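You operate a simulated robot arm through the tools that you are given. There is no shell and no other tool.

You are at the controls of a simulated robot arm. One attempt, no reset.

Task
Dab both make-up brushes from the block on the blotting paper: colour means wash cup, none means clean cup.
Fine: dab a brush before you stand it in its cup.

The check looks at the end state, three seconds after you hand in, the way a careful person would. Anything else that was tipped, shoved, dropped, spilled or broken makes it a failure.

Robot
A 6-joint arm with a two-finger gripper, fixed in place. Base frame: the origin is on the floor under the middle of its stand, x ahead of it, y to its left, z up. Readings come in m, degrees, newtons and seconds.
It reaches about 1.572 m from its shoulder. Its first joint turns from -166.0 to 166.0 degrees. Payload 2.45 kg.
The tool frame sits at the grasp point between the pads (the TCP): z along the fingers, y along the line on which they close. The tips reach 0.02 m beyond it. The gripper opens to 0.14 m; its body begins 0.168 m behind the TCP.
Orientation is that of the tool frame in the base frame, as a unit quaternion [x, y, z, w]. With the fingers straight down and closing along the base's y, the tool's x points along the base's -x, its y along +y and its z along -z.

Tools
- The arm moves only by the tool nudge_tool. Its argument "plan" is text: rows parted by semicolons, each of 7 numbers parted by spaces: the shift along the base's x, y, z in units of 20 mm (1.0 is 20 mm), then the turn, a rotation vector about the base's x, y, z in units of 6 degrees (1.0 is 6 degrees), then the gripper command, from -1 (shut) to 1 (fully open), values between in proportion. In form: x y z ax ay az grip; .... A call has 1 to 20 rows; each row shifts and turns the commanded pose from where the row before left it. A call with a number of a shift or a turn outside -1 to 1 is refused whole. Each row takes 0.2 s and may step no farther than 0.05 m and 8.6 degrees from the row before; otherwise, or with a gripper value out of range, the whole call is refused. A pose out of reach is approached as far as the arm can. The call stops where the force on the tool passes 40 N (or 10 N more than at its start, if that is more) or the arm is blocked; 0.2 s more then pass. The fingers move at their own pace (about 0.045 m/s each) and stop on an object; they squeeze with about 38 N. The grip force told is the motor's: it shows also when the fingers shut on nothing. Time passes only in rows, and 0.2 s behind the last, so rows that do not move let the fingers close. The reply holds the time, the measured pose of the TCP, the force on the tool along the base axes, the opening and the grip force, in the units named above and with some noise, with the torque about the TCP (base axes, N m) and any sound that the robot's microphone picked up, and new pictures: "pictures" is both (left out), scene, wrist or none.
- Cameras (640 x 400 px; columns grow to the right, rows downward): "scene" is fixed at [0.0525, -0.499, 1.7013]; the picture's right is [0.44, -0.90, 0.00], its down [-0.57, -0.28, -0.77] and it looks along [0.69, 0.34, -0.63] (base axes); focal length 360 px, centre (320, 200). "wrist" rides on the gripper at [0.078, 0.011, -0.209] in the tool frame; the picture's right is [-0.14, 0.99, 0.00], its down [-0.92, -0.13, -0.37] and it looks along [-0.37, -0.05, 0.93] (tool axes); focal length 280 px, centre (320, 200). There is no depth. A picture from a camera that has moved, and an enlarged one, comes with that camera's place and axes in the base frame and with its lens.
- inspect(camera, box): a new picture of the part [left, top, right, bottom] of that camera's present view, enlarged. No time passes.
- finish_job(): hands the job in; it is judged then, once.

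Nothing tells you positions but the pictures and the camera data. Unless the task says otherwise, let go and move clear before handing in.

The tools are called after ">>>" by a JSON object that holds its "name" and its "arguments". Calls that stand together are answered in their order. nudge_tool: Moves the arm, as the interface text tells. Its arguments: {"type":"object","properties":{"plan":{"type":"string"},"pictures":{"type":"string","enum":["both","scene","wrist","none"]}},"required":["plan"]} The other tools are called the same way: inspect (camera, box) takes an enlarged picture of a part of a camera's view; finish_job () hands the job in.

At the start:

```text
clock: 0.0
ee_pos: [0.7404, -0.3493, 1.2205]
tool_rot: [0.0, 1.0, 0.0, 0.001]
ft_force: [-0.4, 0.3, -0.4]
ft_torque: [0.01, 0.02, -0.02]
width: 0.1402
grasp_force: 0.1
```

scene: 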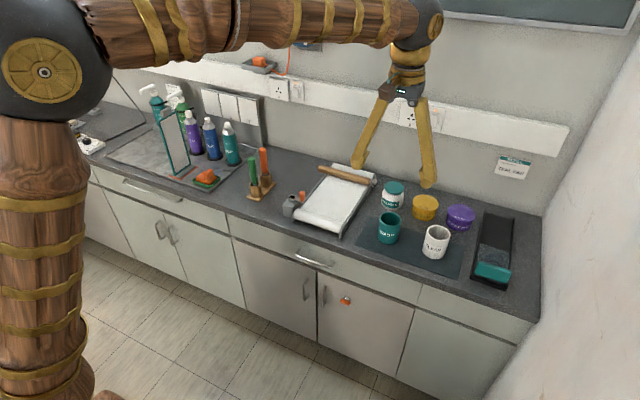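
wrist: 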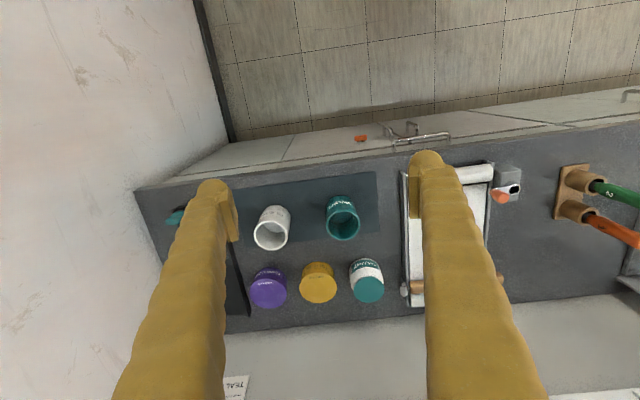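

I see a counter with a wooden block holding two brushes (green and orange handles), a blotting paper tray, and two cups (teal and white) on a dark mat. I'll look closer before moving.

>>> {"name": "inspect", "arguments": {"camera": "scene", "box": [220, 130, 400, 242]}}

>>> {"name": "inspect", "arguments": {"camera": "scene", "box": [340, 160, 540, 285]}}

>>> {"name": "inspect", "arguments": {"camera": "wrist", "box": [400, 130, 640, 280]}}

>>> {"name": "inspect", "arguments": {"camera": "wrist", "box": [200, 160, 440, 310]}}

>>> {"name": "inspect", "arguments": {"camera": "scene", "box": [470, 140, 550, 190]}}

```text
3.56 times, centred on (310, 186) of scene
camera zoom: at [0.0525, -0.499, 1.7013], right [0.44, -0.9, 0.0], down [-0.57, -0.28, -0.77], along [0.69, 0.34, -0.63], focal length 1282 px, centre (356, 250)
```

zoom: 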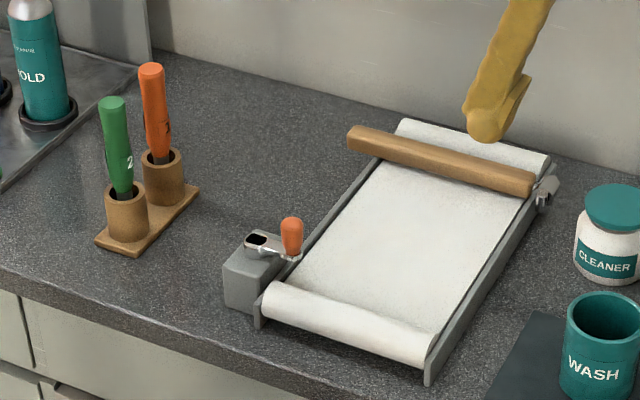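

```text
3.20 times, centred on (440, 222) of scene
camera zoom: at [0.0525, -0.499, 1.7013], right [0.44, -0.9, 0.0], down [-0.57, -0.28, -0.77], along [0.69, 0.34, -0.63], focal length 1154 px, centre (-64, 128)
```

zoom: 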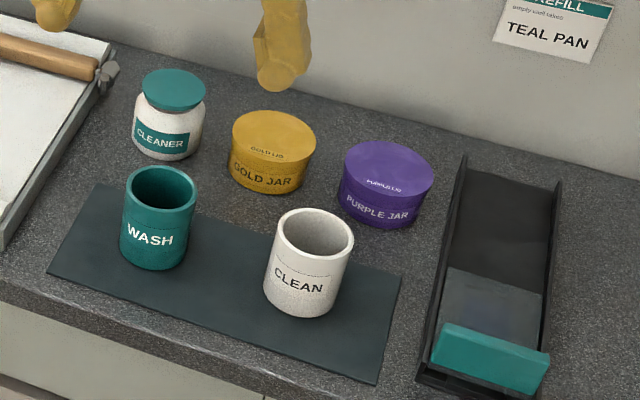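

```text
2.67 times, centred on (520, 205) of wrist
camera zoom: at [0.6605, -0.3382, 1.4302], right [0.14, 0.99, 0.0], down [0.92, -0.13, 0.37], along [0.37, -0.05, -0.93], focal length 748 px, centre (-213, 187)
```

zoom: 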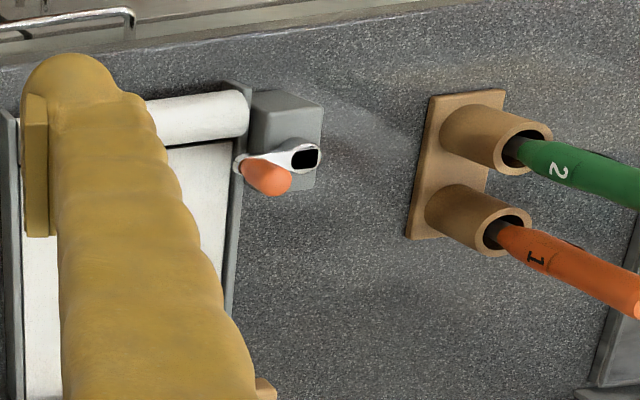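

```text
2.67 times, centred on (320, 235) of wrist
camera zoom: at [0.6605, -0.3382, 1.4302], right [0.14, 0.99, 0.0], down [0.92, -0.13, 0.37], along [0.37, -0.05, -0.93], focal length 748 px, centre (320, 107)
```

zoom: 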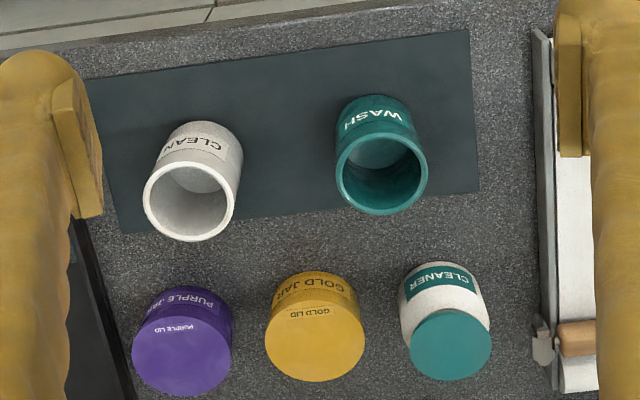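

```text
8.00 times, centred on (510, 165) of scene
camera zoom: at [0.0525, -0.499, 1.7013], right [0.44, -0.9, 0.0], down [-0.57, -0.28, -0.77], along [0.69, 0.34, -0.63], focal length 2884 px, centre (-1200, 480)
```

zoom: 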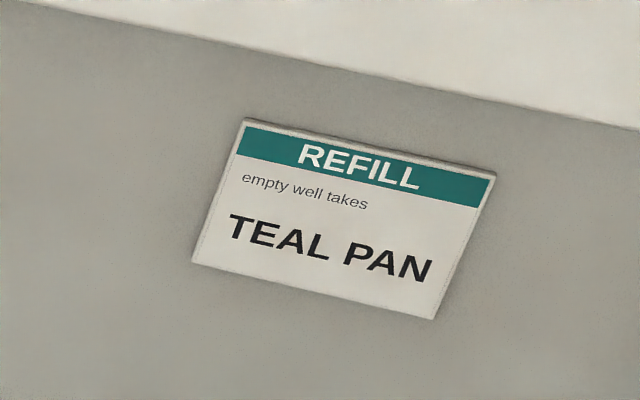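

The green brush (2) is at about (0.930, 0.206) and the orange brush (1) at about (0.998, 0.202). Both stand upright with their tops near z 0.995. WASH is at about (0.916, -0.327), CLEAN at about (0.922, -0.477), rims near z 0.925, and the paper lies around (1.0, -0.08). Next I move high over the block for a better look.

>>> {"name": "nudge_tool", "arguments": {"plan": "0.3 1 0 0 0 0 1;0.3 1 0 0 0 0 1;0.3 1 0 0 0 0 1;0.3 1 0 0 0 0 1;0.3 1 0 0 0 0 1;0.3 1 0 0 0 0 1;0.3 1 0 0 0 0 1;0.3 1 0 0 0 0 1;0.3 1 0 0 0 0 1;0.3 1 0 0 0 0 1;0.3 1 0 0 0 0 1;0.3 1 0 0 0 0 1;0.3 1 0 0 0 0 1;0.3 1 0 0 0 0 1;0 0 0 0 0 0 1"}}

```text
clock: 3.2
ee_pos: [0.8229, -0.0671, 1.2228]
tool_rot: [0.0, 1.0, 0.001, 0.0]
ft_force: [-0.2, -0.6, 0.1]
ft_torque: [0.03, -0.03, -0.02]
width: 0.1397
grasp_force: 0.1
camera wrist: at [0.7441, -0.0557, 1.4319], right [0.14, 0.99, 0.0], down [0.92, -0.13, 0.37], along [0.37, -0.05, -0.93], focal length 280 px, centre (320, 200)
```

scene: 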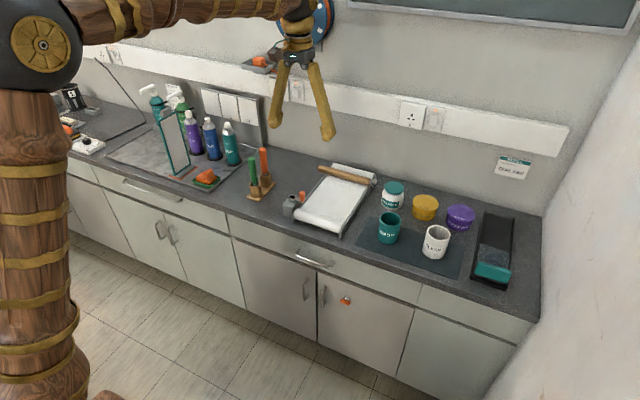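
wrist: 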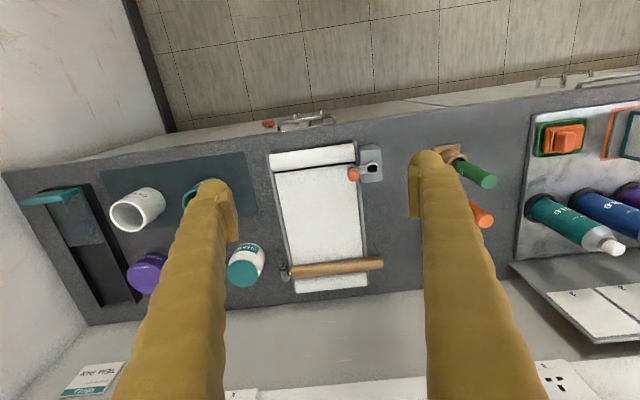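

The paper tray is in view of the wrist camera and the brushes sit behind the right finger. I'll zoom in on the paper for its surface and extents.

>>> {"name": "inspect", "arguments": {"camera": "wrist", "box": [230, 120, 430, 300]}}

>>> {"name": "inspect", "arguments": {"camera": "scene", "box": [280, 150, 390, 245]}}

>>> {"name": "inspect", "arguments": {"camera": "scene", "box": [230, 135, 300, 210]}}

>>> {"name": "inspect", "arguments": {"camera": "wrist", "box": [430, 120, 530, 240]}}

```text
2.22 times, centred on (330, 210) of wrist
camera zoom: at [0.7441, -0.0557, 1.4319], right [0.14, 0.99, 0.0], down [0.92, -0.13, 0.37], along [0.37, -0.05, -0.93], focal length 623 px, centre (298, 178)
```

zoom: 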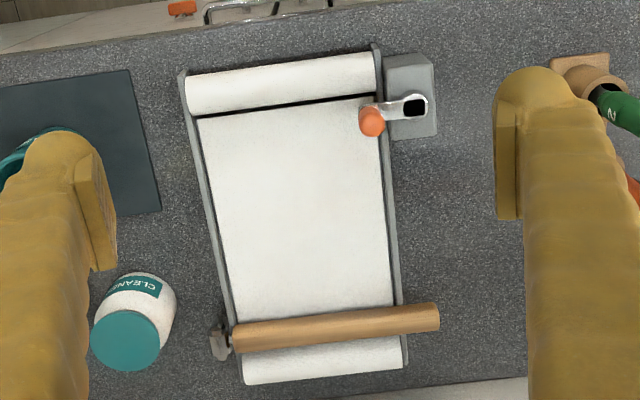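

```text
4.21 times, centred on (335, 198) of scene
camera zoom: at [0.0525, -0.499, 1.7013], right [0.44, -0.9, 0.0], down [-0.57, -0.28, -0.77], along [0.69, 0.34, -0.63], focal length 1518 px, centre (257, 210)
```

zoom: 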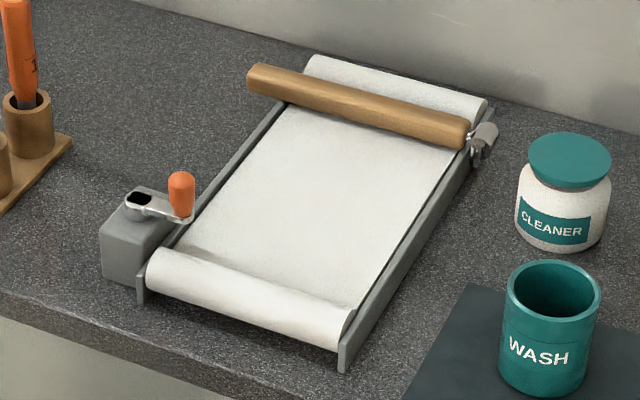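

```text
5.33 times, centred on (265, 172) of scene
camera zoom: at [0.0525, -0.499, 1.7013], right [0.44, -0.9, 0.0], down [-0.57, -0.28, -0.77], along [0.69, 0.34, -0.63], focal length 1922 px, centre (613, 347)
```

zoom: 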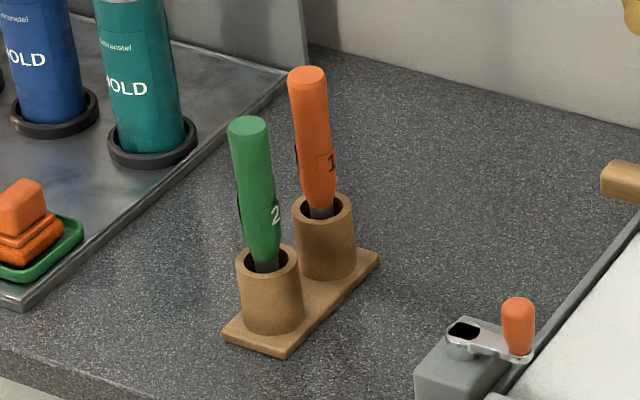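

```text
3.33 times, centred on (480, 180) of wrist
camera zoom: at [0.7441, -0.0557, 1.4319], right [0.14, 0.99, 0.0], down [0.92, -0.13, 0.37], along [0.37, -0.05, -0.93], focal length 935 px, centre (-213, 267)
```

zoom: 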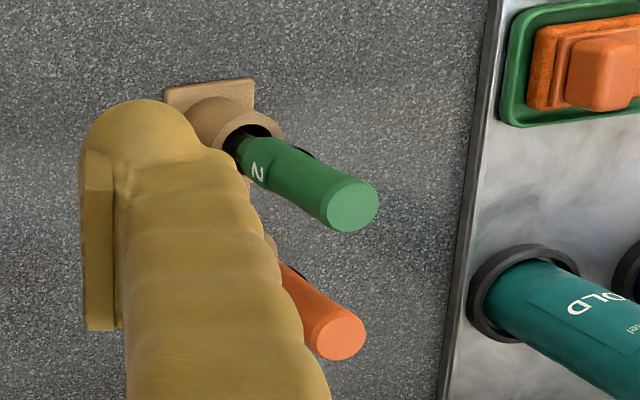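

Both brushes look vertical, with their tops at about (0.92, 0.197) and (0.99, 0.197), z about 1.00. I'll move above the green brush and check the alignment from there.

>>> {"name": "nudge_tool", "arguments": {"plan": "0.35 0.94 -0.2 0 0 0 1;0.35 0.94 -0.2 0 0 0 1;0.35 0.94 -0.2 0 0 0 1;0.35 0.94 -0.2 0 0 0 1;0.35 0.94 -0.2 0 0 0 1;0.35 0.94 -0.2 0 0 0 1;0.35 0.94 -0.2 0 0 0 1;0.35 0.94 -0.2 0 0 0 1;0.35 0.94 -0.2 0 0 0 1;0.35 0.94 -0.2 0 0 0 1;0.35 0.94 -0.2 0 0 0 1;0.35 0.94 -0.2 0 0 0 1;0.35 0.94 -0.2 0 0 0 1;0.35 0.94 -0.2 0 0 0 1;0 0 0 0 0 0 1"}}

```text
clock: 6.4
ee_pos: [0.9247, 0.1924, 1.1644]
tool_rot: [0.0, 1.0, 0.0, 0.0]
ft_force: [0.8, 0.0, 0.6]
ft_torque: [0.0, -0.02, 0.0]
width: 0.1399
grasp_force: 0.1
camera wrist: at [0.845, 0.2039, 1.3739], right [0.14, 0.99, 0.0], down [0.92, -0.13, 0.37], along [0.37, -0.05, -0.93], focal length 280 px, centre (320, 200)
```

scene: 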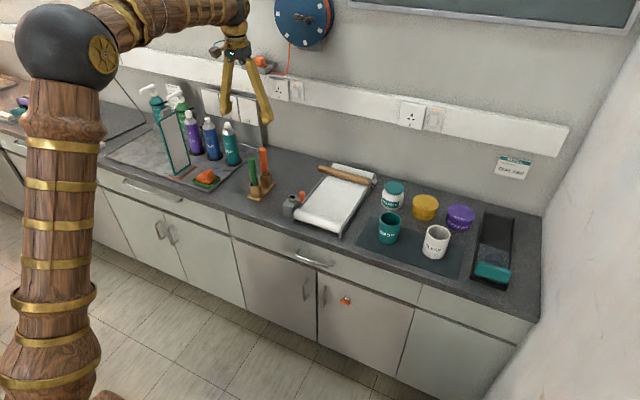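
wrist: 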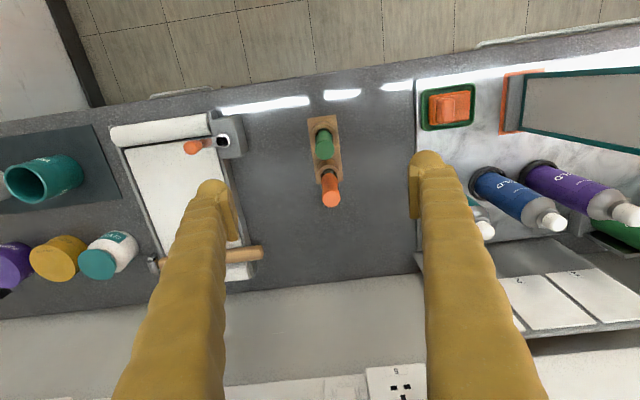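

>>> {"name": "inspect", "arguments": {"camera": "wrist", "box": [280, 100, 380, 220]}}

>>> {"name": "inspect", "arguments": {"camera": "wrist", "box": [100, 100, 270, 290]}}

```text
3.33 times, centred on (330, 160) of wrist
camera zoom: at [0.845, 0.2039, 1.3739], right [0.14, 0.99, 0.0], down [0.92, -0.13, 0.37], along [0.37, -0.05, -0.93], focal length 935 px, centre (287, 333)
```

zoom: 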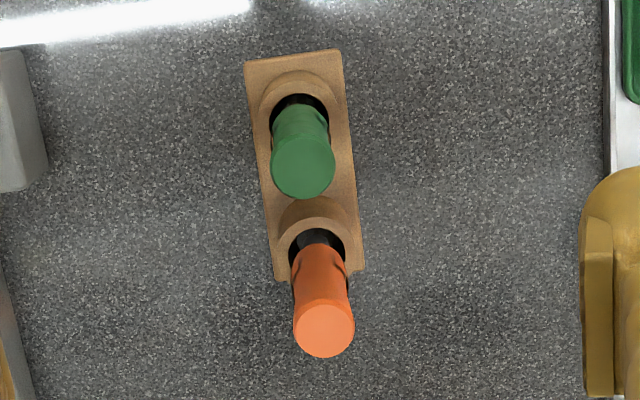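

```text
2.11 times, centred on (185, 195) of wrist
camera zoom: at [0.845, 0.2039, 1.3739], right [0.14, 0.99, 0.0], down [0.92, -0.13, 0.37], along [0.37, -0.05, -0.93], focal length 590 px, centre (604, 210)
```

zoom: 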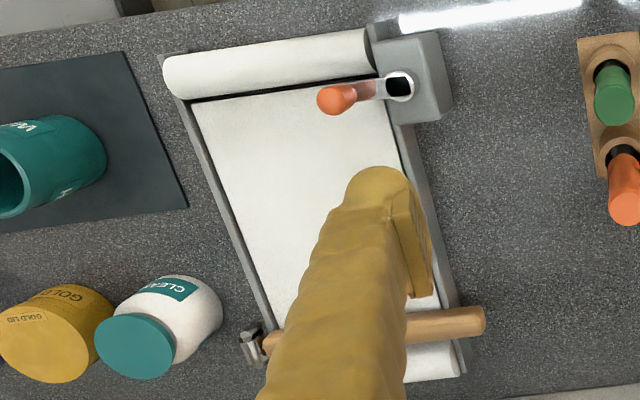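

The green brush top is at about (0.922, 0.199, 1.002). I'll shift slightly, descend around it and check before closing.

>>> {"name": "nudge_tool", "arguments": {"plan": "0 0.25 -1 0 0 0 1;0 0 -1 0 0 0 1;0 0 -1 0 0 0 1;0 0 -1 0 0 0 1;0 0 -1 0 0 0 1;0 0 -1 0 0 0 1;0 0 -0.5 0 0 0 1;0 0 0 0 0 0 1"}}

```text
clock: 8.2
ee_pos: [0.9213, 0.1998, 1.0368]
tool_rot: [0.001, 1.0, 0.001, 0.001]
ft_force: [-0.4, -0.6, -0.1]
ft_torque: [0.02, -0.01, 0.0]
width: 0.1403
grasp_force: 0.0
camera wrist: at [0.8417, 0.2106, 1.2463], right [0.14, 0.99, 0.0], down [0.92, -0.13, 0.37], along [0.37, -0.05, -0.93], focal length 280 px, centre (320, 200)
```

scene: 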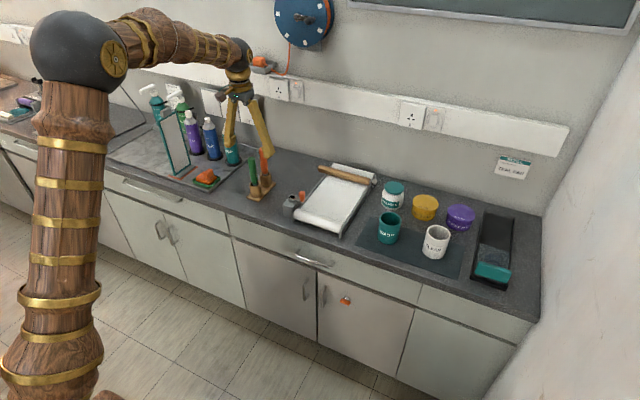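
wrist: 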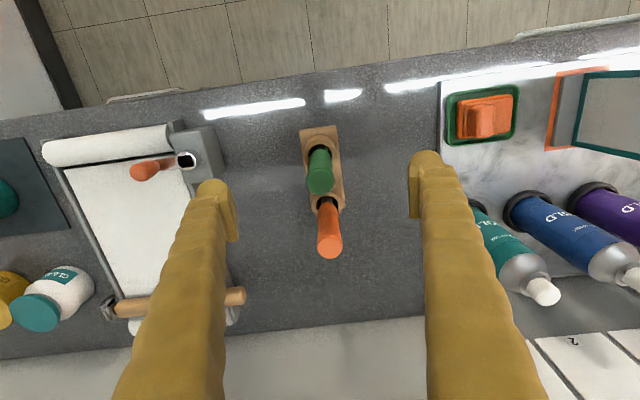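

The brush is centred between the fingers. I'll descend to about z 0.974 and close on the handle.

>>> {"name": "nudge_tool", "arguments": {"plan": "0 0 -1 0 0 0 1;0 0 -1 0 0 0 1;0 0 -1 0 0 0 1;0 0 0 0 0 0 1;0 0 0 0 0 0 0.4;0 0 0 0 0 0 -0.2;0 0 0 0 0 0 -0.6;0 0 0 0 0 0 -1;0 0 0 0 0 0 -1;0 0 0 0 0 0 -1;0 0 0 0 0 0 -1;0 0 0 0 0 0 -1"}}

```text
clock: 10.8
ee_pos: [0.9212, 0.1987, 0.976]
tool_rot: [0.0, 1.0, 0.001, 0.001]
ft_force: [-0.6, -0.5, -0.3]
ft_torque: [-0.01, -0.01, 0.0]
width: 0.0264
grasp_force: 32.6
camera wrist: at [0.8425, 0.2103, 1.1854], right [0.14, 0.99, 0.0], down [0.92, -0.13, 0.37], along [0.37, -0.05, -0.93], focal length 280 px, centre (320, 200)
```

scene: 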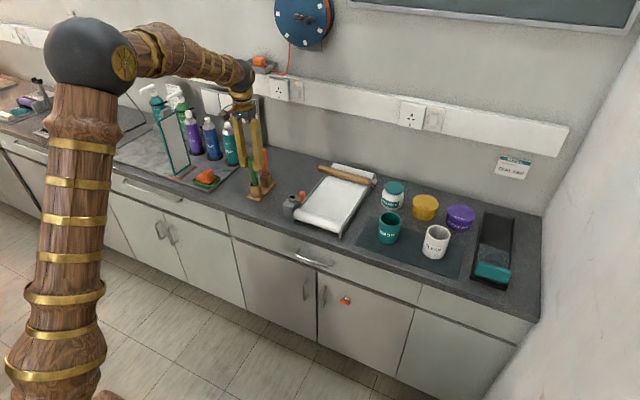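
wrist: 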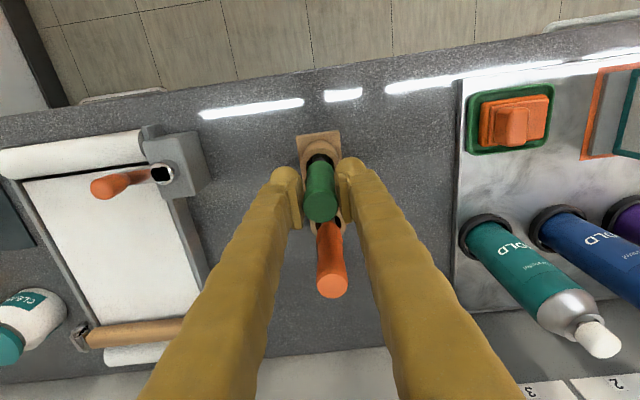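

The green handle is gripped at a width of 26 mm. I'll lift straight up slowly and check that the block stays in place.

>>> {"name": "nudge_tool", "arguments": {"plan": "0 0 0.3 0 0 0 -1;0 0 0.5 0 0 0 -1;0 0 0.7 0 0 0 -1;0 0 0.8 0 0 0 -1;0 0 1 0 0 0 -1;0 0 1 0 0 0 -1;0 0 1 0 0 0 -1;0 0 1 0 0 0 -1;0 0 1 0 0 0 -1;0 0 1 0 0 0 -1;0 0 0 0 0 0 -1"}}

```text
clock: 13.2
ee_pos: [0.9219, 0.1996, 1.1406]
tool_rot: [0.0, 1.0, 0.0, 0.0]
ft_force: [0.3, -0.4, 0.0]
ft_torque: [-0.02, 0.0, 0.0]
width: 0.0255
grasp_force: 38.1
camera wrist: at [0.843, 0.2099, 1.35], right [0.14, 0.99, 0.0], down [0.92, -0.13, 0.37], along [0.36, -0.05, -0.93], focal length 280 px, centre (320, 200)
```

scene: 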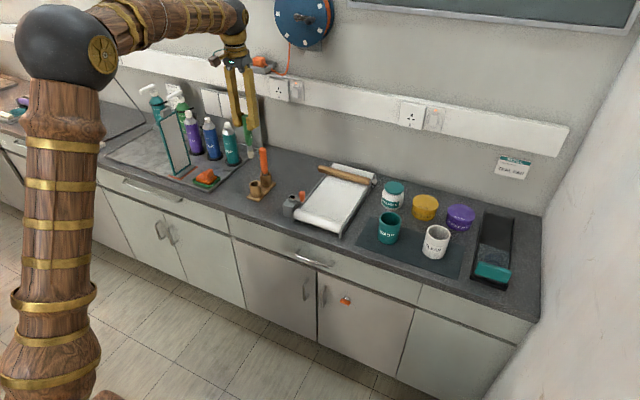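
wrist: 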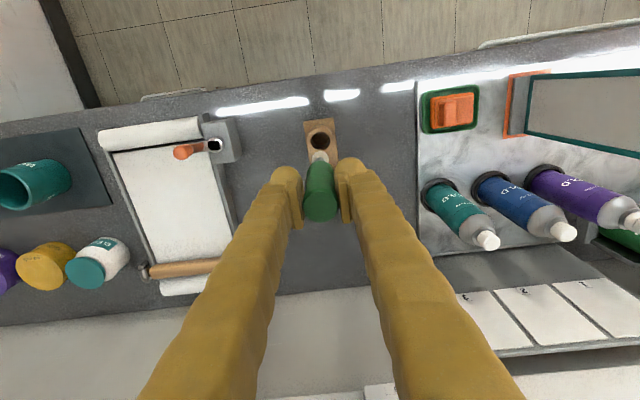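

>>> {"name": "inspect", "arguments": {"camera": "scene", "box": [210, 40, 290, 210]}}

>>> {"name": "inspect", "arguments": {"camera": "scene", "box": [230, 90, 280, 170]}}

>>> {"name": "inspect", "arguments": {"camera": "wrist", "box": [280, 110, 360, 230]}}

```text
2.35 times, centred on (250, 125) of scene
camera zoom: at [0.0525, -0.499, 1.7013], right [0.44, -0.9, 0.0], down [-0.57, -0.28, -0.77], along [0.69, 0.34, -0.63], focal length 848 px, centre (485, 376)
```

zoom: 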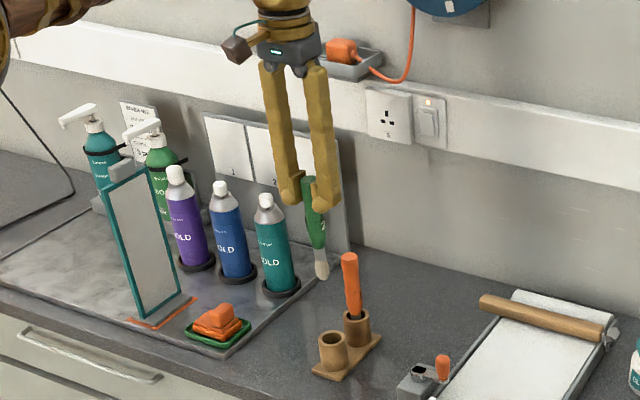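

```text
5.00 times, centred on (255, 130) of scene
camera zoom: at [0.0525, -0.499, 1.7013], right [0.44, -0.9, 0.0], down [-0.57, -0.28, -0.77], along [0.69, 0.34, -0.63], focal length 1802 px, centre (645, 550)
```

zoom: 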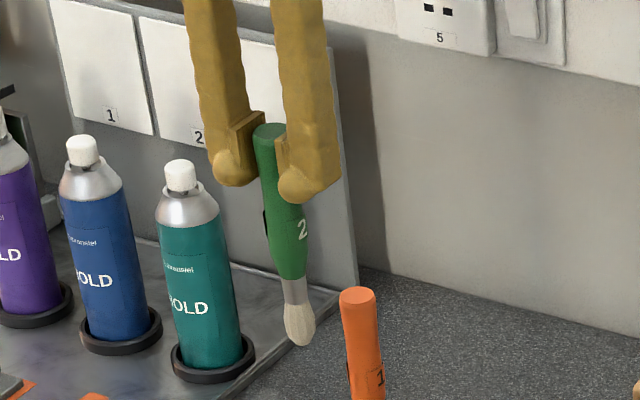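

```text
3.33 times, centred on (320, 170) of wrist
camera zoom: at [0.843, 0.2099, 1.35], right [0.14, 0.99, 0.0], down [0.92, -0.13, 0.37], along [0.36, -0.05, -0.93], focal length 935 px, centre (320, 300)
```

zoom: 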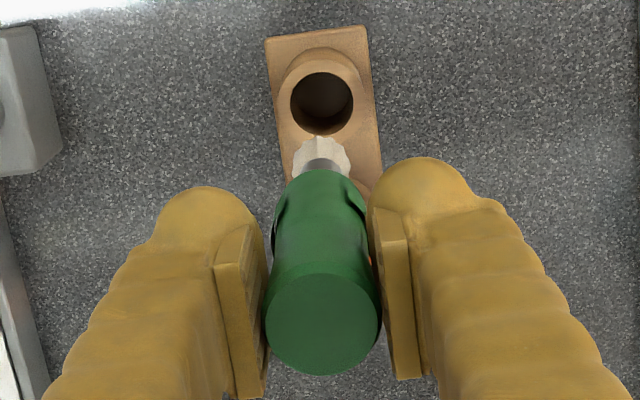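

The block stayed put and the orange brush still stands. The green brush's bristle tip is about 0.1415 m below the TCP, and the paper is near z 0.845, covering x 0.90–1.14 and y -0.18 to -0.005. I'll carry it over a dab spot at about (1.0, -0.06).

>>> {"name": "nudge_tool", "arguments": {"plan": "0 -0.7 0.2 0 0 0 -1;0 -1 0.2 0 0 0 -1;0.2 -1 0 0 0 0 -1;0.3 -1 0 0 0 0 -1;0.4 -1 0 0 0 0 -1;0.4 -1 0 0 0 0 -1;0.4 -1 0 0 0 0 -1;0.4 -1 0 0 0 0 -1;0.4 -1 0 0 0 0 -1;0.4 -1 -0.2 0 0 0 -1;0.4 -1 -0.5 0 0 0 -1;0.4 -1 -0.7 0 0 0 -1;0.2 -0.9 -0.8 0 0 0 -1;0 -0.4 -0.8 0 0 0 -1;0 0 -0.5 0 0 0 -1;0 0 0 0 0 0 -1"}}

```text
clock: 16.6
ee_pos: [0.9999, -0.0587, 1.0784]
tool_rot: [0.0, 1.0, 0.0, 0.001]
ft_force: [-0.5, 0.6, -0.2]
ft_torque: [0.0, 0.02, -0.03]
width: 0.0253
grasp_force: 37.4
camera wrist: at [0.9205, -0.0483, 1.287], right [0.14, 0.99, 0.0], down [0.92, -0.13, 0.37], along [0.37, -0.05, -0.93], focal length 280 px, centre (320, 200)
```

scene: 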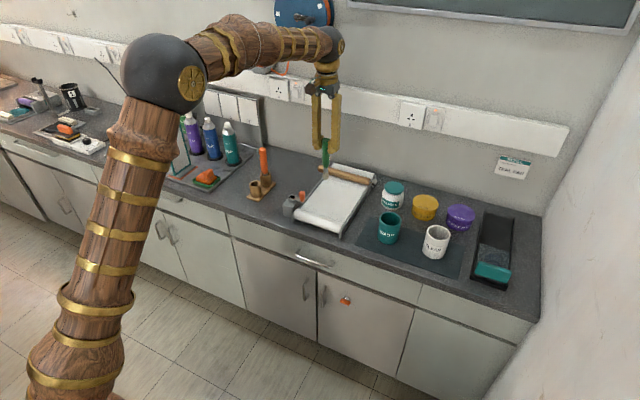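
wrist: 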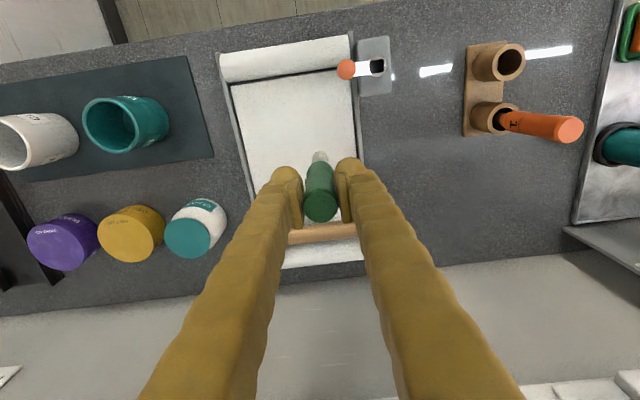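

The brush is over the paper. I'll descend most of the way and look.

>>> {"name": "nudge_tool", "arguments": {"plan": "0 0 -0.8 0 0 0 -1;0 0 -0.8 0 0 0 -1;0 0 -0.8 0 0 0 -1;0 0 -0.6 0 0 0 -1;0 0 -0.4 0 0 0 -1;0 0 0 0 0 0 -1"}}

>>> {"name": "inspect", "arguments": {"camera": "scene", "box": [280, 140, 380, 240]}}

>>> {"name": "inspect", "arguments": {"camera": "wrist", "box": [250, 80, 390, 220]}}

```text
clock: 18.0
ee_pos: [0.9983, -0.0601, 1.0104]
tool_rot: [0.001, 1.0, 0.0, 0.0]
ft_force: [0.4, -1.2, 0.0]
ft_torque: [0.02, -0.02, -0.01]
width: 0.0254
grasp_force: 37.5
camera wrist: at [0.9199, -0.0491, 1.22], right [0.14, 0.99, 0.0], down [0.92, -0.13, 0.37], along [0.37, -0.05, -0.93], focal length 280 px, centre (320, 200)
```

scene: 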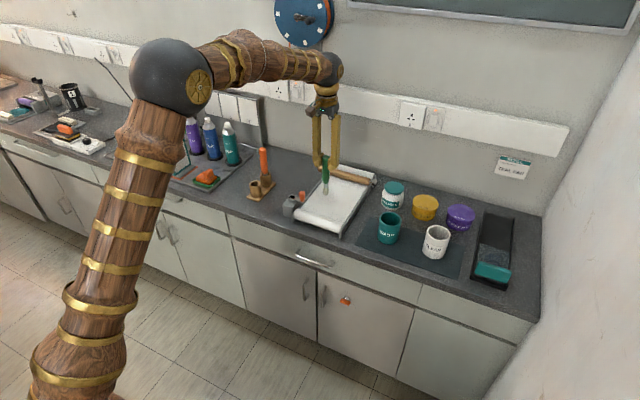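
wrist: 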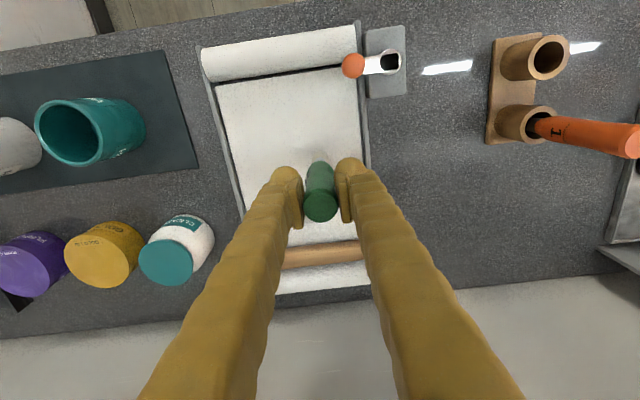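

```text
4.00 times, centred on (330, 190) of scene
camera zoom: at [0.0525, -0.499, 1.7013], right [0.44, -0.9, 0.0], down [-0.57, -0.28, -0.77], along [0.69, 0.34, -0.63], focal length 1442 px, centre (280, 240)
```

zoom: 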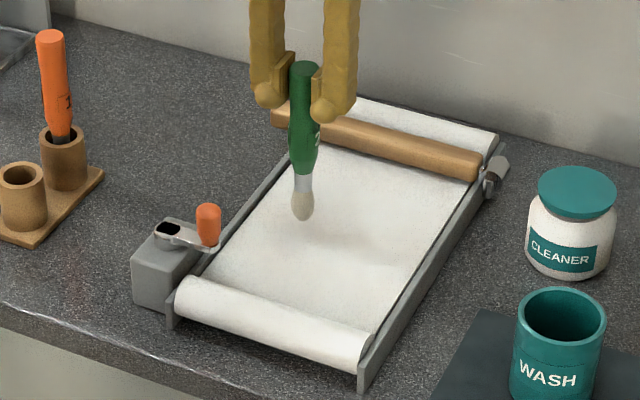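

```text
2.86 times, centred on (320, 150) of wrist
camera zoom: at [0.9199, -0.0491, 1.22], right [0.14, 0.99, 0.0], down [0.92, -0.13, 0.37], along [0.37, -0.05, -0.93], focal length 801 px, centre (320, 343)
```

zoom: 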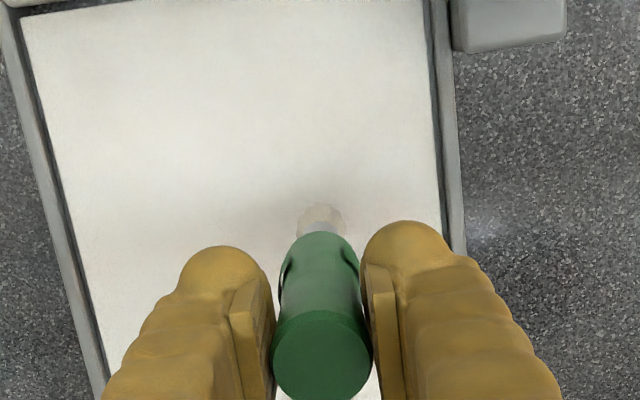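

The bristle tip is at about z 0.868, roughly 2 cm above the paper. I'll go down in small steps and watch the force.

>>> {"name": "nudge_tool", "arguments": {"plan": "0 0 -0.25 0 0 0 -1;0 0 -0.25 0 0 0 -1;0 0 -0.2 0 0 0 -1;0 0 0 0 0 0 -1", "pictures": "none"}}

>>> {"name": "inspect", "arguments": {"camera": "scene", "box": [290, 150, 370, 220]}}

```text
clock: 19.0
ee_pos: [0.9986, -0.0605, 0.9971]
tool_rot: [0.001, 1.0, 0.001, 0.0]
ft_force: [-0.2, 0.3, -0.6]
ft_torque: [-0.01, 0.02, 0.01]
width: 0.0254
grasp_force: 38.0
```

```text
5.71 times, centred on (330, 185) of scene
camera zoom: at [0.0525, -0.499, 1.7013], right [0.44, -0.9, 0.0], down [-0.57, -0.28, -0.77], along [0.69, 0.34, -0.63], focal length 2060 px, centre (263, 286)
```

zoom: 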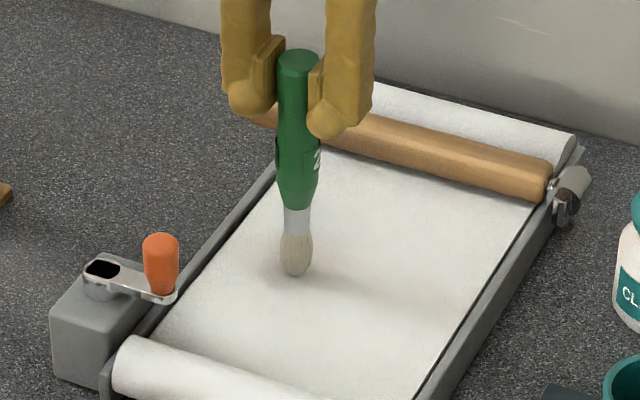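

The tip is still clear of the paper with no force, so I'll continue in 2 mm steps.

>>> {"name": "nudge_tool", "arguments": {"plan": "0 0 -0.15 0 0 0 -1;0 0 -0.1 0 0 0 -1;0 0 -0.1 0 0 0 -1;0 0 0 0 0 0 -1", "pictures": "none"}}

>>> {"name": "inspect", "arguments": {"camera": "scene", "box": [290, 150, 370, 220]}}

```text
clock: 20.0
ee_pos: [1.0012, -0.0613, 0.9904]
tool_rot: [0.001, 1.0, -0.001, 0.0]
ft_force: [1.0, -0.2, 35.3]
ft_torque: [0.02, -0.28, -0.02]
width: 0.0254
grasp_force: 38.1
```

```text
5.71 times, centred on (330, 185) of scene
camera zoom: at [0.0525, -0.499, 1.7013], right [0.44, -0.9, 0.0], down [-0.57, -0.28, -0.77], along [0.69, 0.34, -0.63], focal length 2060 px, centre (263, 286)
```

zoom: 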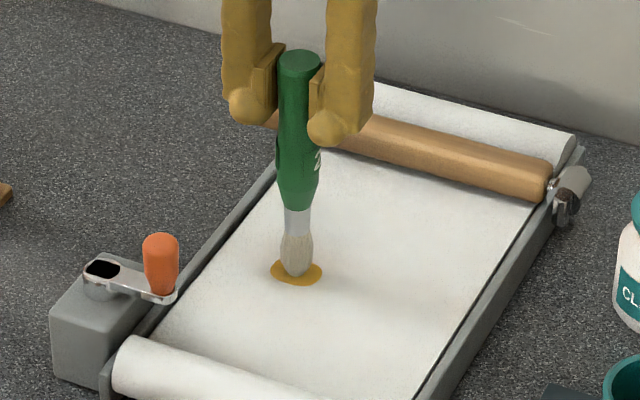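

The dab left a clear gold mark at 35 N contact, so green brush 2 has colour and belongs in the WASH cup. I'll lift off now.

>>> {"name": "nudge_tool", "arguments": {"plan": "0 0 0.3 0 0 0 -1;0 0 0.5 0 0 0 -1;0 0 0.7 0 0 0 -1;0 0 1 0 0 0 -1;0 0 1 0 0 0 -1;0 0 1 0 0 0 -1;0 0 1 0 0 0 -1;0 0 0 0 0 0 -1"}}

>>> {"name": "inspect", "arguments": {"camera": "scene", "box": [280, 100, 380, 240]}}

>>> {"name": "inspect", "arguments": {"camera": "scene", "box": [360, 170, 470, 270]}}

```text
clock: 21.8
ee_pos: [1.0011, -0.0618, 1.0993]
tool_rot: [0.0, 1.0, 0.0, 0.001]
ft_force: [-0.1, 0.2, 0.1]
ft_torque: [0.0, -0.01, 0.0]
width: 0.0254
grasp_force: 38.0
camera wrist: at [0.9222, -0.0511, 1.3073], right [0.14, 0.99, 0.0], down [0.92, -0.13, 0.37], along [0.36, -0.05, -0.93], focal length 280 px, centre (320, 200)
```

scene: 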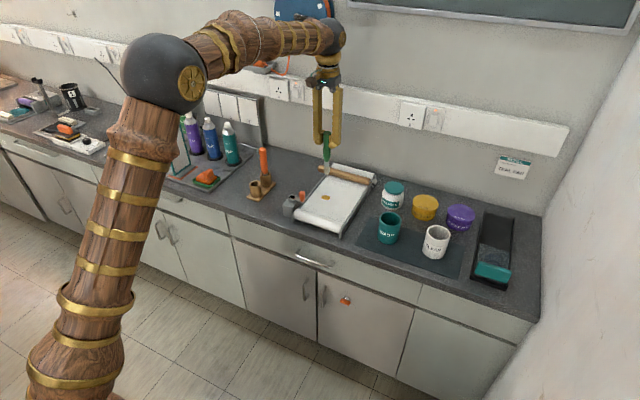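
wrist: 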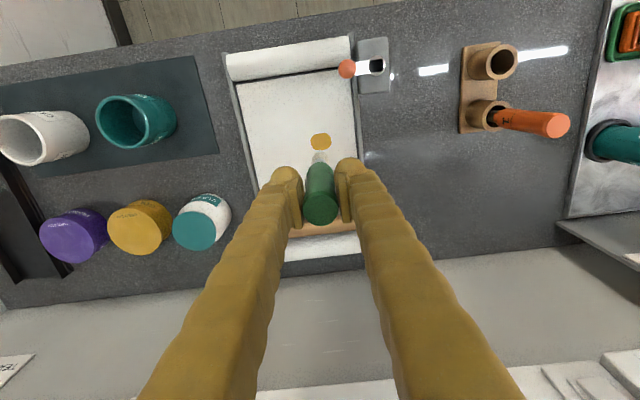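

```text
2.86 times, centred on (330, 170) of scene
camera zoom: at [0.0525, -0.499, 1.7013], right [0.44, -0.9, 0.0], down [-0.57, -0.28, -0.77], along [0.69, 0.34, -0.63], focal length 1030 px, centre (291, 286)
```

zoom: 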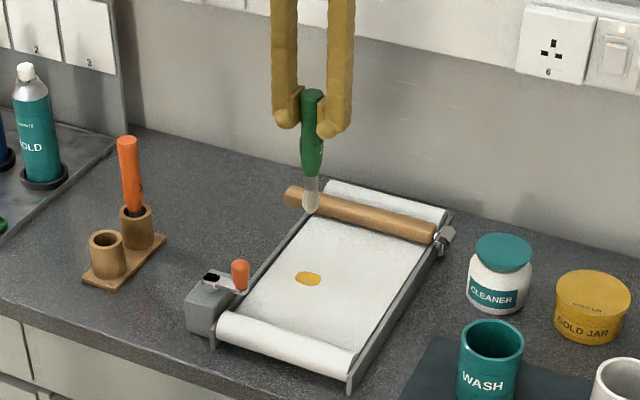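

```text
4.00 times, centred on (415, 220) of scene
camera zoom: at [0.0525, -0.499, 1.7013], right [0.44, -0.9, 0.0], down [-0.57, -0.28, -0.77], along [0.69, 0.34, -0.63], focal length 1442 px, centre (-60, 120)
```

zoom: 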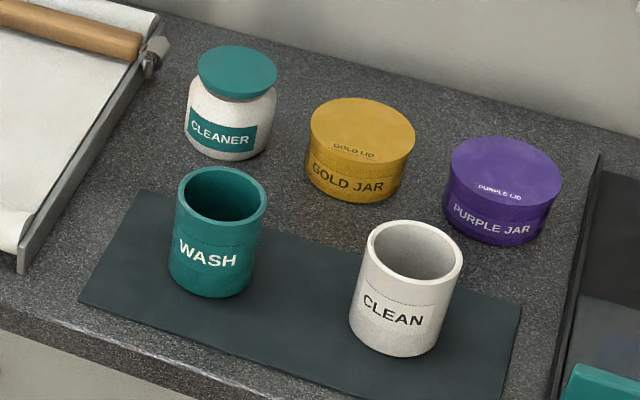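

Brush 2 left a gold mark with colour. I'll carry it above the WASH cup at about (0.916, -0.327), with a slight tilt so the tip points away from the robot and it leans gently once released.

>>> {"name": "nudge_tool", "arguments": {"plan": "-0.1 -0.8 0.5 0 0 0 -1;-0.3 -1 0.5 0 0 0 -1;-0.4 -1 0.5 0 0 0 -1;-0.4 -1 0.5 0 0 0 -1;-0.4 -1 0 0 0 0 -1;-0.4 -1 0 0 0 0 -1;-0.4 -1 0 0 0 0 -1;-0.4 -1 0 0 0 0 -1;-0.4 -1 0 0 0 0 -1;-0.4 -1 0 0 0 0 -1;-0.4 -1 0 0 0 0 -1;-0.4 -1 0 0 0 0 -1;-0.4 -1 0 0 0 0 -1;-0.4 -0.5 0 0 0 0 -1;-0.35 0 0 0 -0.5 0 -1;0 0 0 0 -0.8 0 -1;0 0 0 0 -0.7 0 -1;0 0 0 0 0 0 -1"}}

>>> {"name": "inspect", "arguments": {"camera": "scene", "box": [350, 130, 460, 270]}}

>>> {"name": "inspect", "arguments": {"camera": "wrist", "box": [250, 80, 390, 230]}}

```text
clock: 25.6
ee_pos: [0.8878, -0.3258, 1.1405]
tool_rot: [0.0, 0.994, -0.001, 0.105]
ft_force: [0.1, 0.1, -1.0]
ft_torque: [0.01, -0.01, -0.02]
width: 0.0251
grasp_force: 38.1
camera wrist: at [0.7682, -0.3161, 1.3288], right [0.14, 0.99, 0.03], down [0.82, -0.13, 0.55], along [0.55, -0.05, -0.83], focal length 280 px, centre (320, 200)
```

scene: 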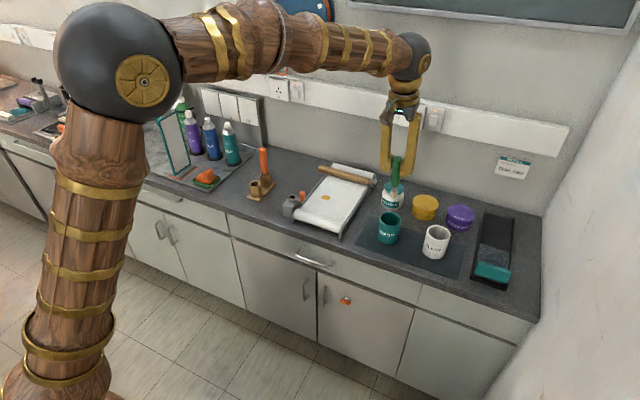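
wrist: 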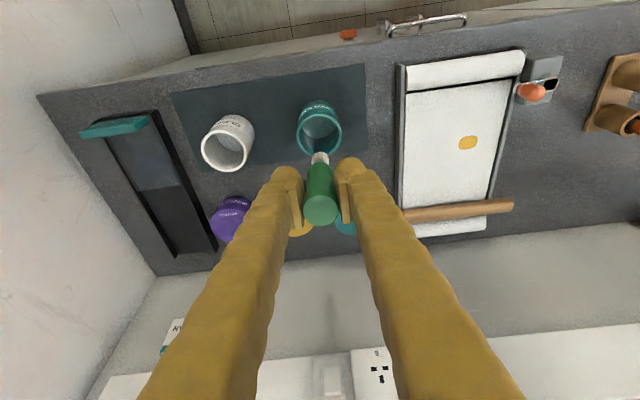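

```text
2.86 times, centred on (405, 200) of scene
camera zoom: at [0.0525, -0.499, 1.7013], right [0.44, -0.9, 0.0], down [-0.57, -0.28, -0.77], along [0.69, 0.34, -0.63], focal length 1030 px, centre (77, 200)
```

zoom: 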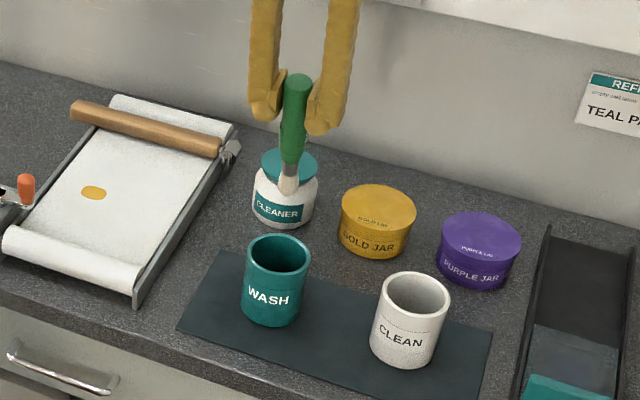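

```text
2.67 times, centred on (320, 155) of wrist
camera zoom: at [0.7682, -0.3161, 1.3288], right [0.14, 0.99, 0.03], down [0.82, -0.13, 0.55], along [0.55, -0.05, -0.83], focal length 748 px, centre (320, 320)
```

zoom: 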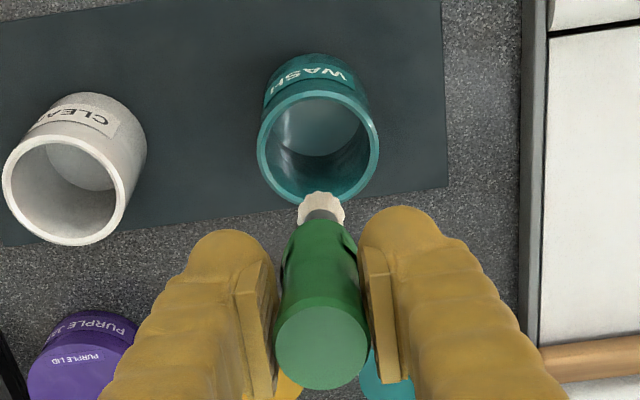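

The WASH cup centre is at about (0.917, -0.326). The tip needs to move about 7 mm forward. I'll shift, then lower it into the cup in stages.

>>> {"name": "nudge_tool", "arguments": {"plan": "0.37 0 -0.5 0 0 0 -1;0 0 -0.8 0 0 0 -1;0 0 -0.8 0 0 0 -1;0 0 -0.6 0 0 0 -1;0 0 0 0 0 0 -1"}}

>>> {"name": "inspect", "arguments": {"camera": "scene", "box": [350, 150, 450, 260]}}

>>> {"name": "inspect", "arguments": {"camera": "wrist", "box": [250, 80, 390, 230]}}

```text
clock: 26.8
ee_pos: [0.896, -0.3264, 1.0846]
tool_rot: [0.001, 0.995, 0.0, 0.105]
ft_force: [1.0, -0.6, 0.1]
ft_torque: [0.01, -0.03, 0.0]
width: 0.0254
grasp_force: 38.3
camera wrist: at [0.7761, -0.3154, 1.2737], right [0.14, 0.99, 0.03], down [0.82, -0.13, 0.55], along [0.55, -0.05, -0.83], focal length 280 px, centre (320, 200)
```

scene: 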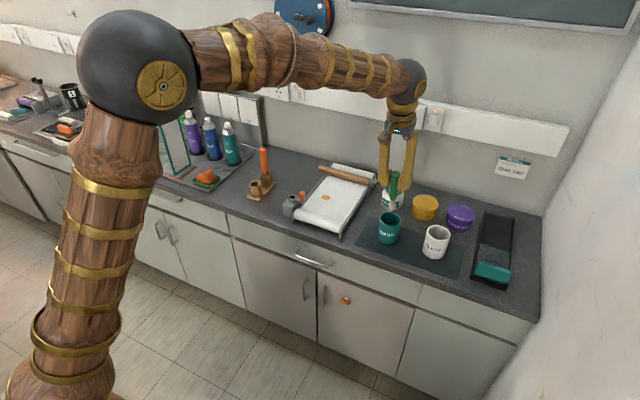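
wrist: 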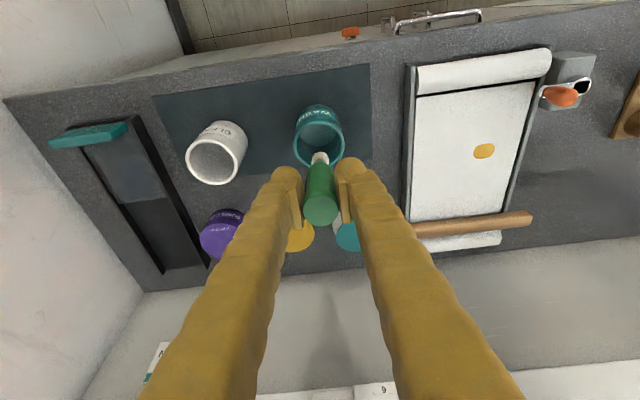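

```text
3.64 times, centred on (400, 205) of scene
camera zoom: at [0.0525, -0.499, 1.7013], right [0.44, -0.9, 0.0], down [-0.57, -0.28, -0.77], along [0.69, 0.34, -0.63], focal length 1311 px, centre (29, 182)
```

zoom: 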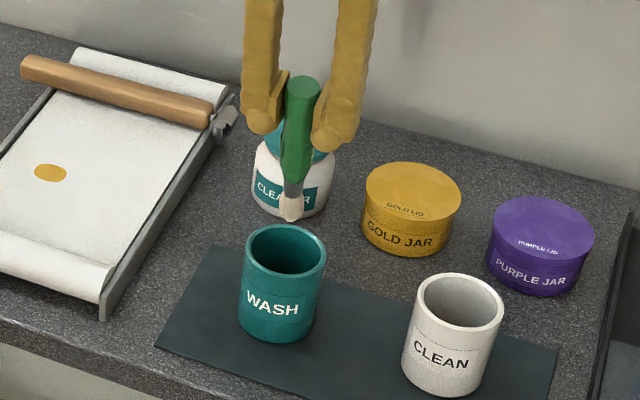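

```text
2.67 times, centred on (320, 155) of wrist
camera zoom: at [0.7761, -0.3154, 1.2737], right [0.14, 0.99, 0.03], down [0.82, -0.13, 0.55], along [0.55, -0.05, -0.83], focal length 748 px, centre (320, 320)
```

zoom: 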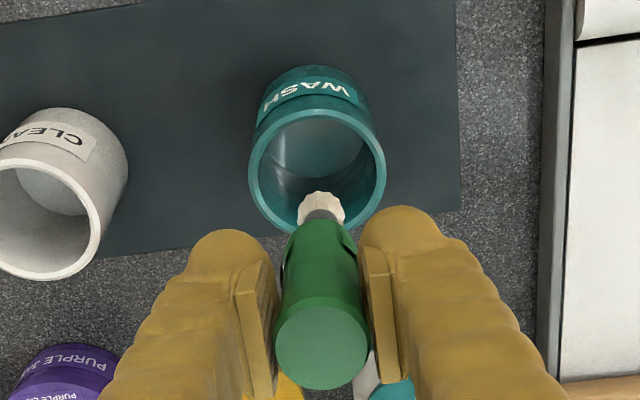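

The tip is about 2.5 cm above the rim and centred over the WASH cup. I'll lower it past the rim and check.

>>> {"name": "nudge_tool", "arguments": {"plan": "0 0 -0.6 0 0 0 -1;0 0 -0.7 0 0 0 -1;0 0 -0.7 0 0 0 -1;0 0 -0.5 0 0 0 -1;0 0 0 0 0 0 -1"}}

>>> {"name": "inspect", "arguments": {"camera": "scene", "box": [350, 150, 450, 260]}}

>>> {"name": "inspect", "arguments": {"camera": "wrist", "box": [250, 80, 390, 230]}}

```text
clock: 28.0
ee_pos: [0.8963, -0.326, 1.0353]
tool_rot: [0.0, 0.995, 0.0, 0.104]
ft_force: [0.4, 0.4, -0.2]
ft_torque: [-0.04, -0.01, 0.03]
width: 0.0252
grasp_force: 38.4
camera wrist: at [0.7759, -0.3155, 1.2236], right [0.14, 0.99, 0.03], down [0.82, -0.13, 0.55], along [0.55, -0.05, -0.83], focal length 280 px, centre (320, 200)
```

scene: 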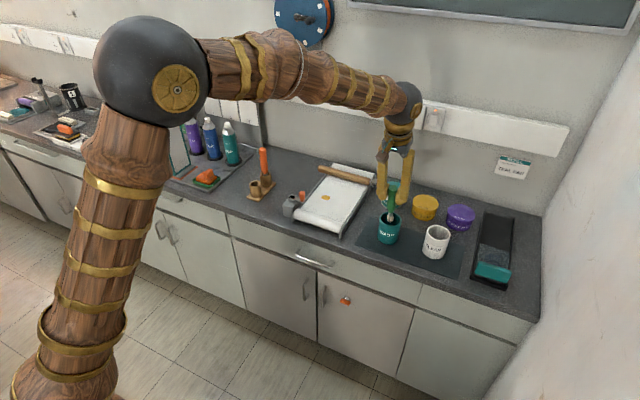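
wrist: 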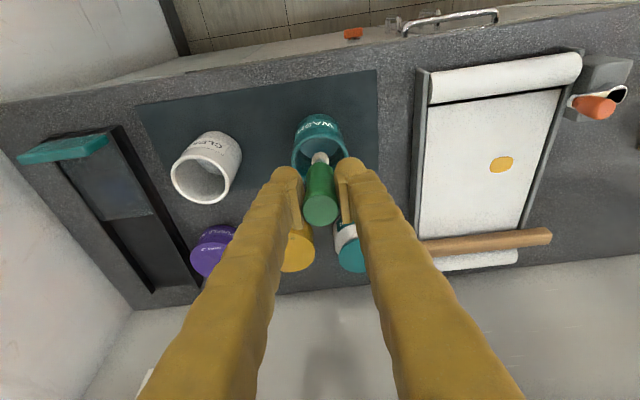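

```text
3.64 times, centred on (400, 205) of scene
camera zoom: at [0.0525, -0.499, 1.7013], right [0.44, -0.9, 0.0], down [-0.57, -0.28, -0.77], along [0.69, 0.34, -0.63], focal length 1311 px, centre (29, 182)
```

zoom: 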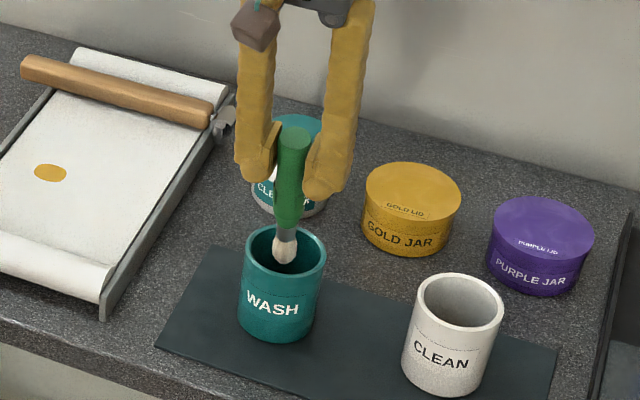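

```text
2.67 times, centred on (320, 155) of wrist
camera zoom: at [0.7759, -0.3155, 1.2236], right [0.14, 0.99, 0.03], down [0.82, -0.13, 0.55], along [0.55, -0.05, -0.83], focal length 748 px, centre (320, 320)
```

zoom: 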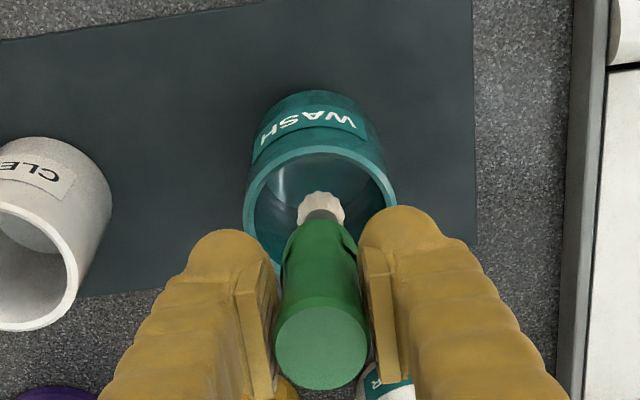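

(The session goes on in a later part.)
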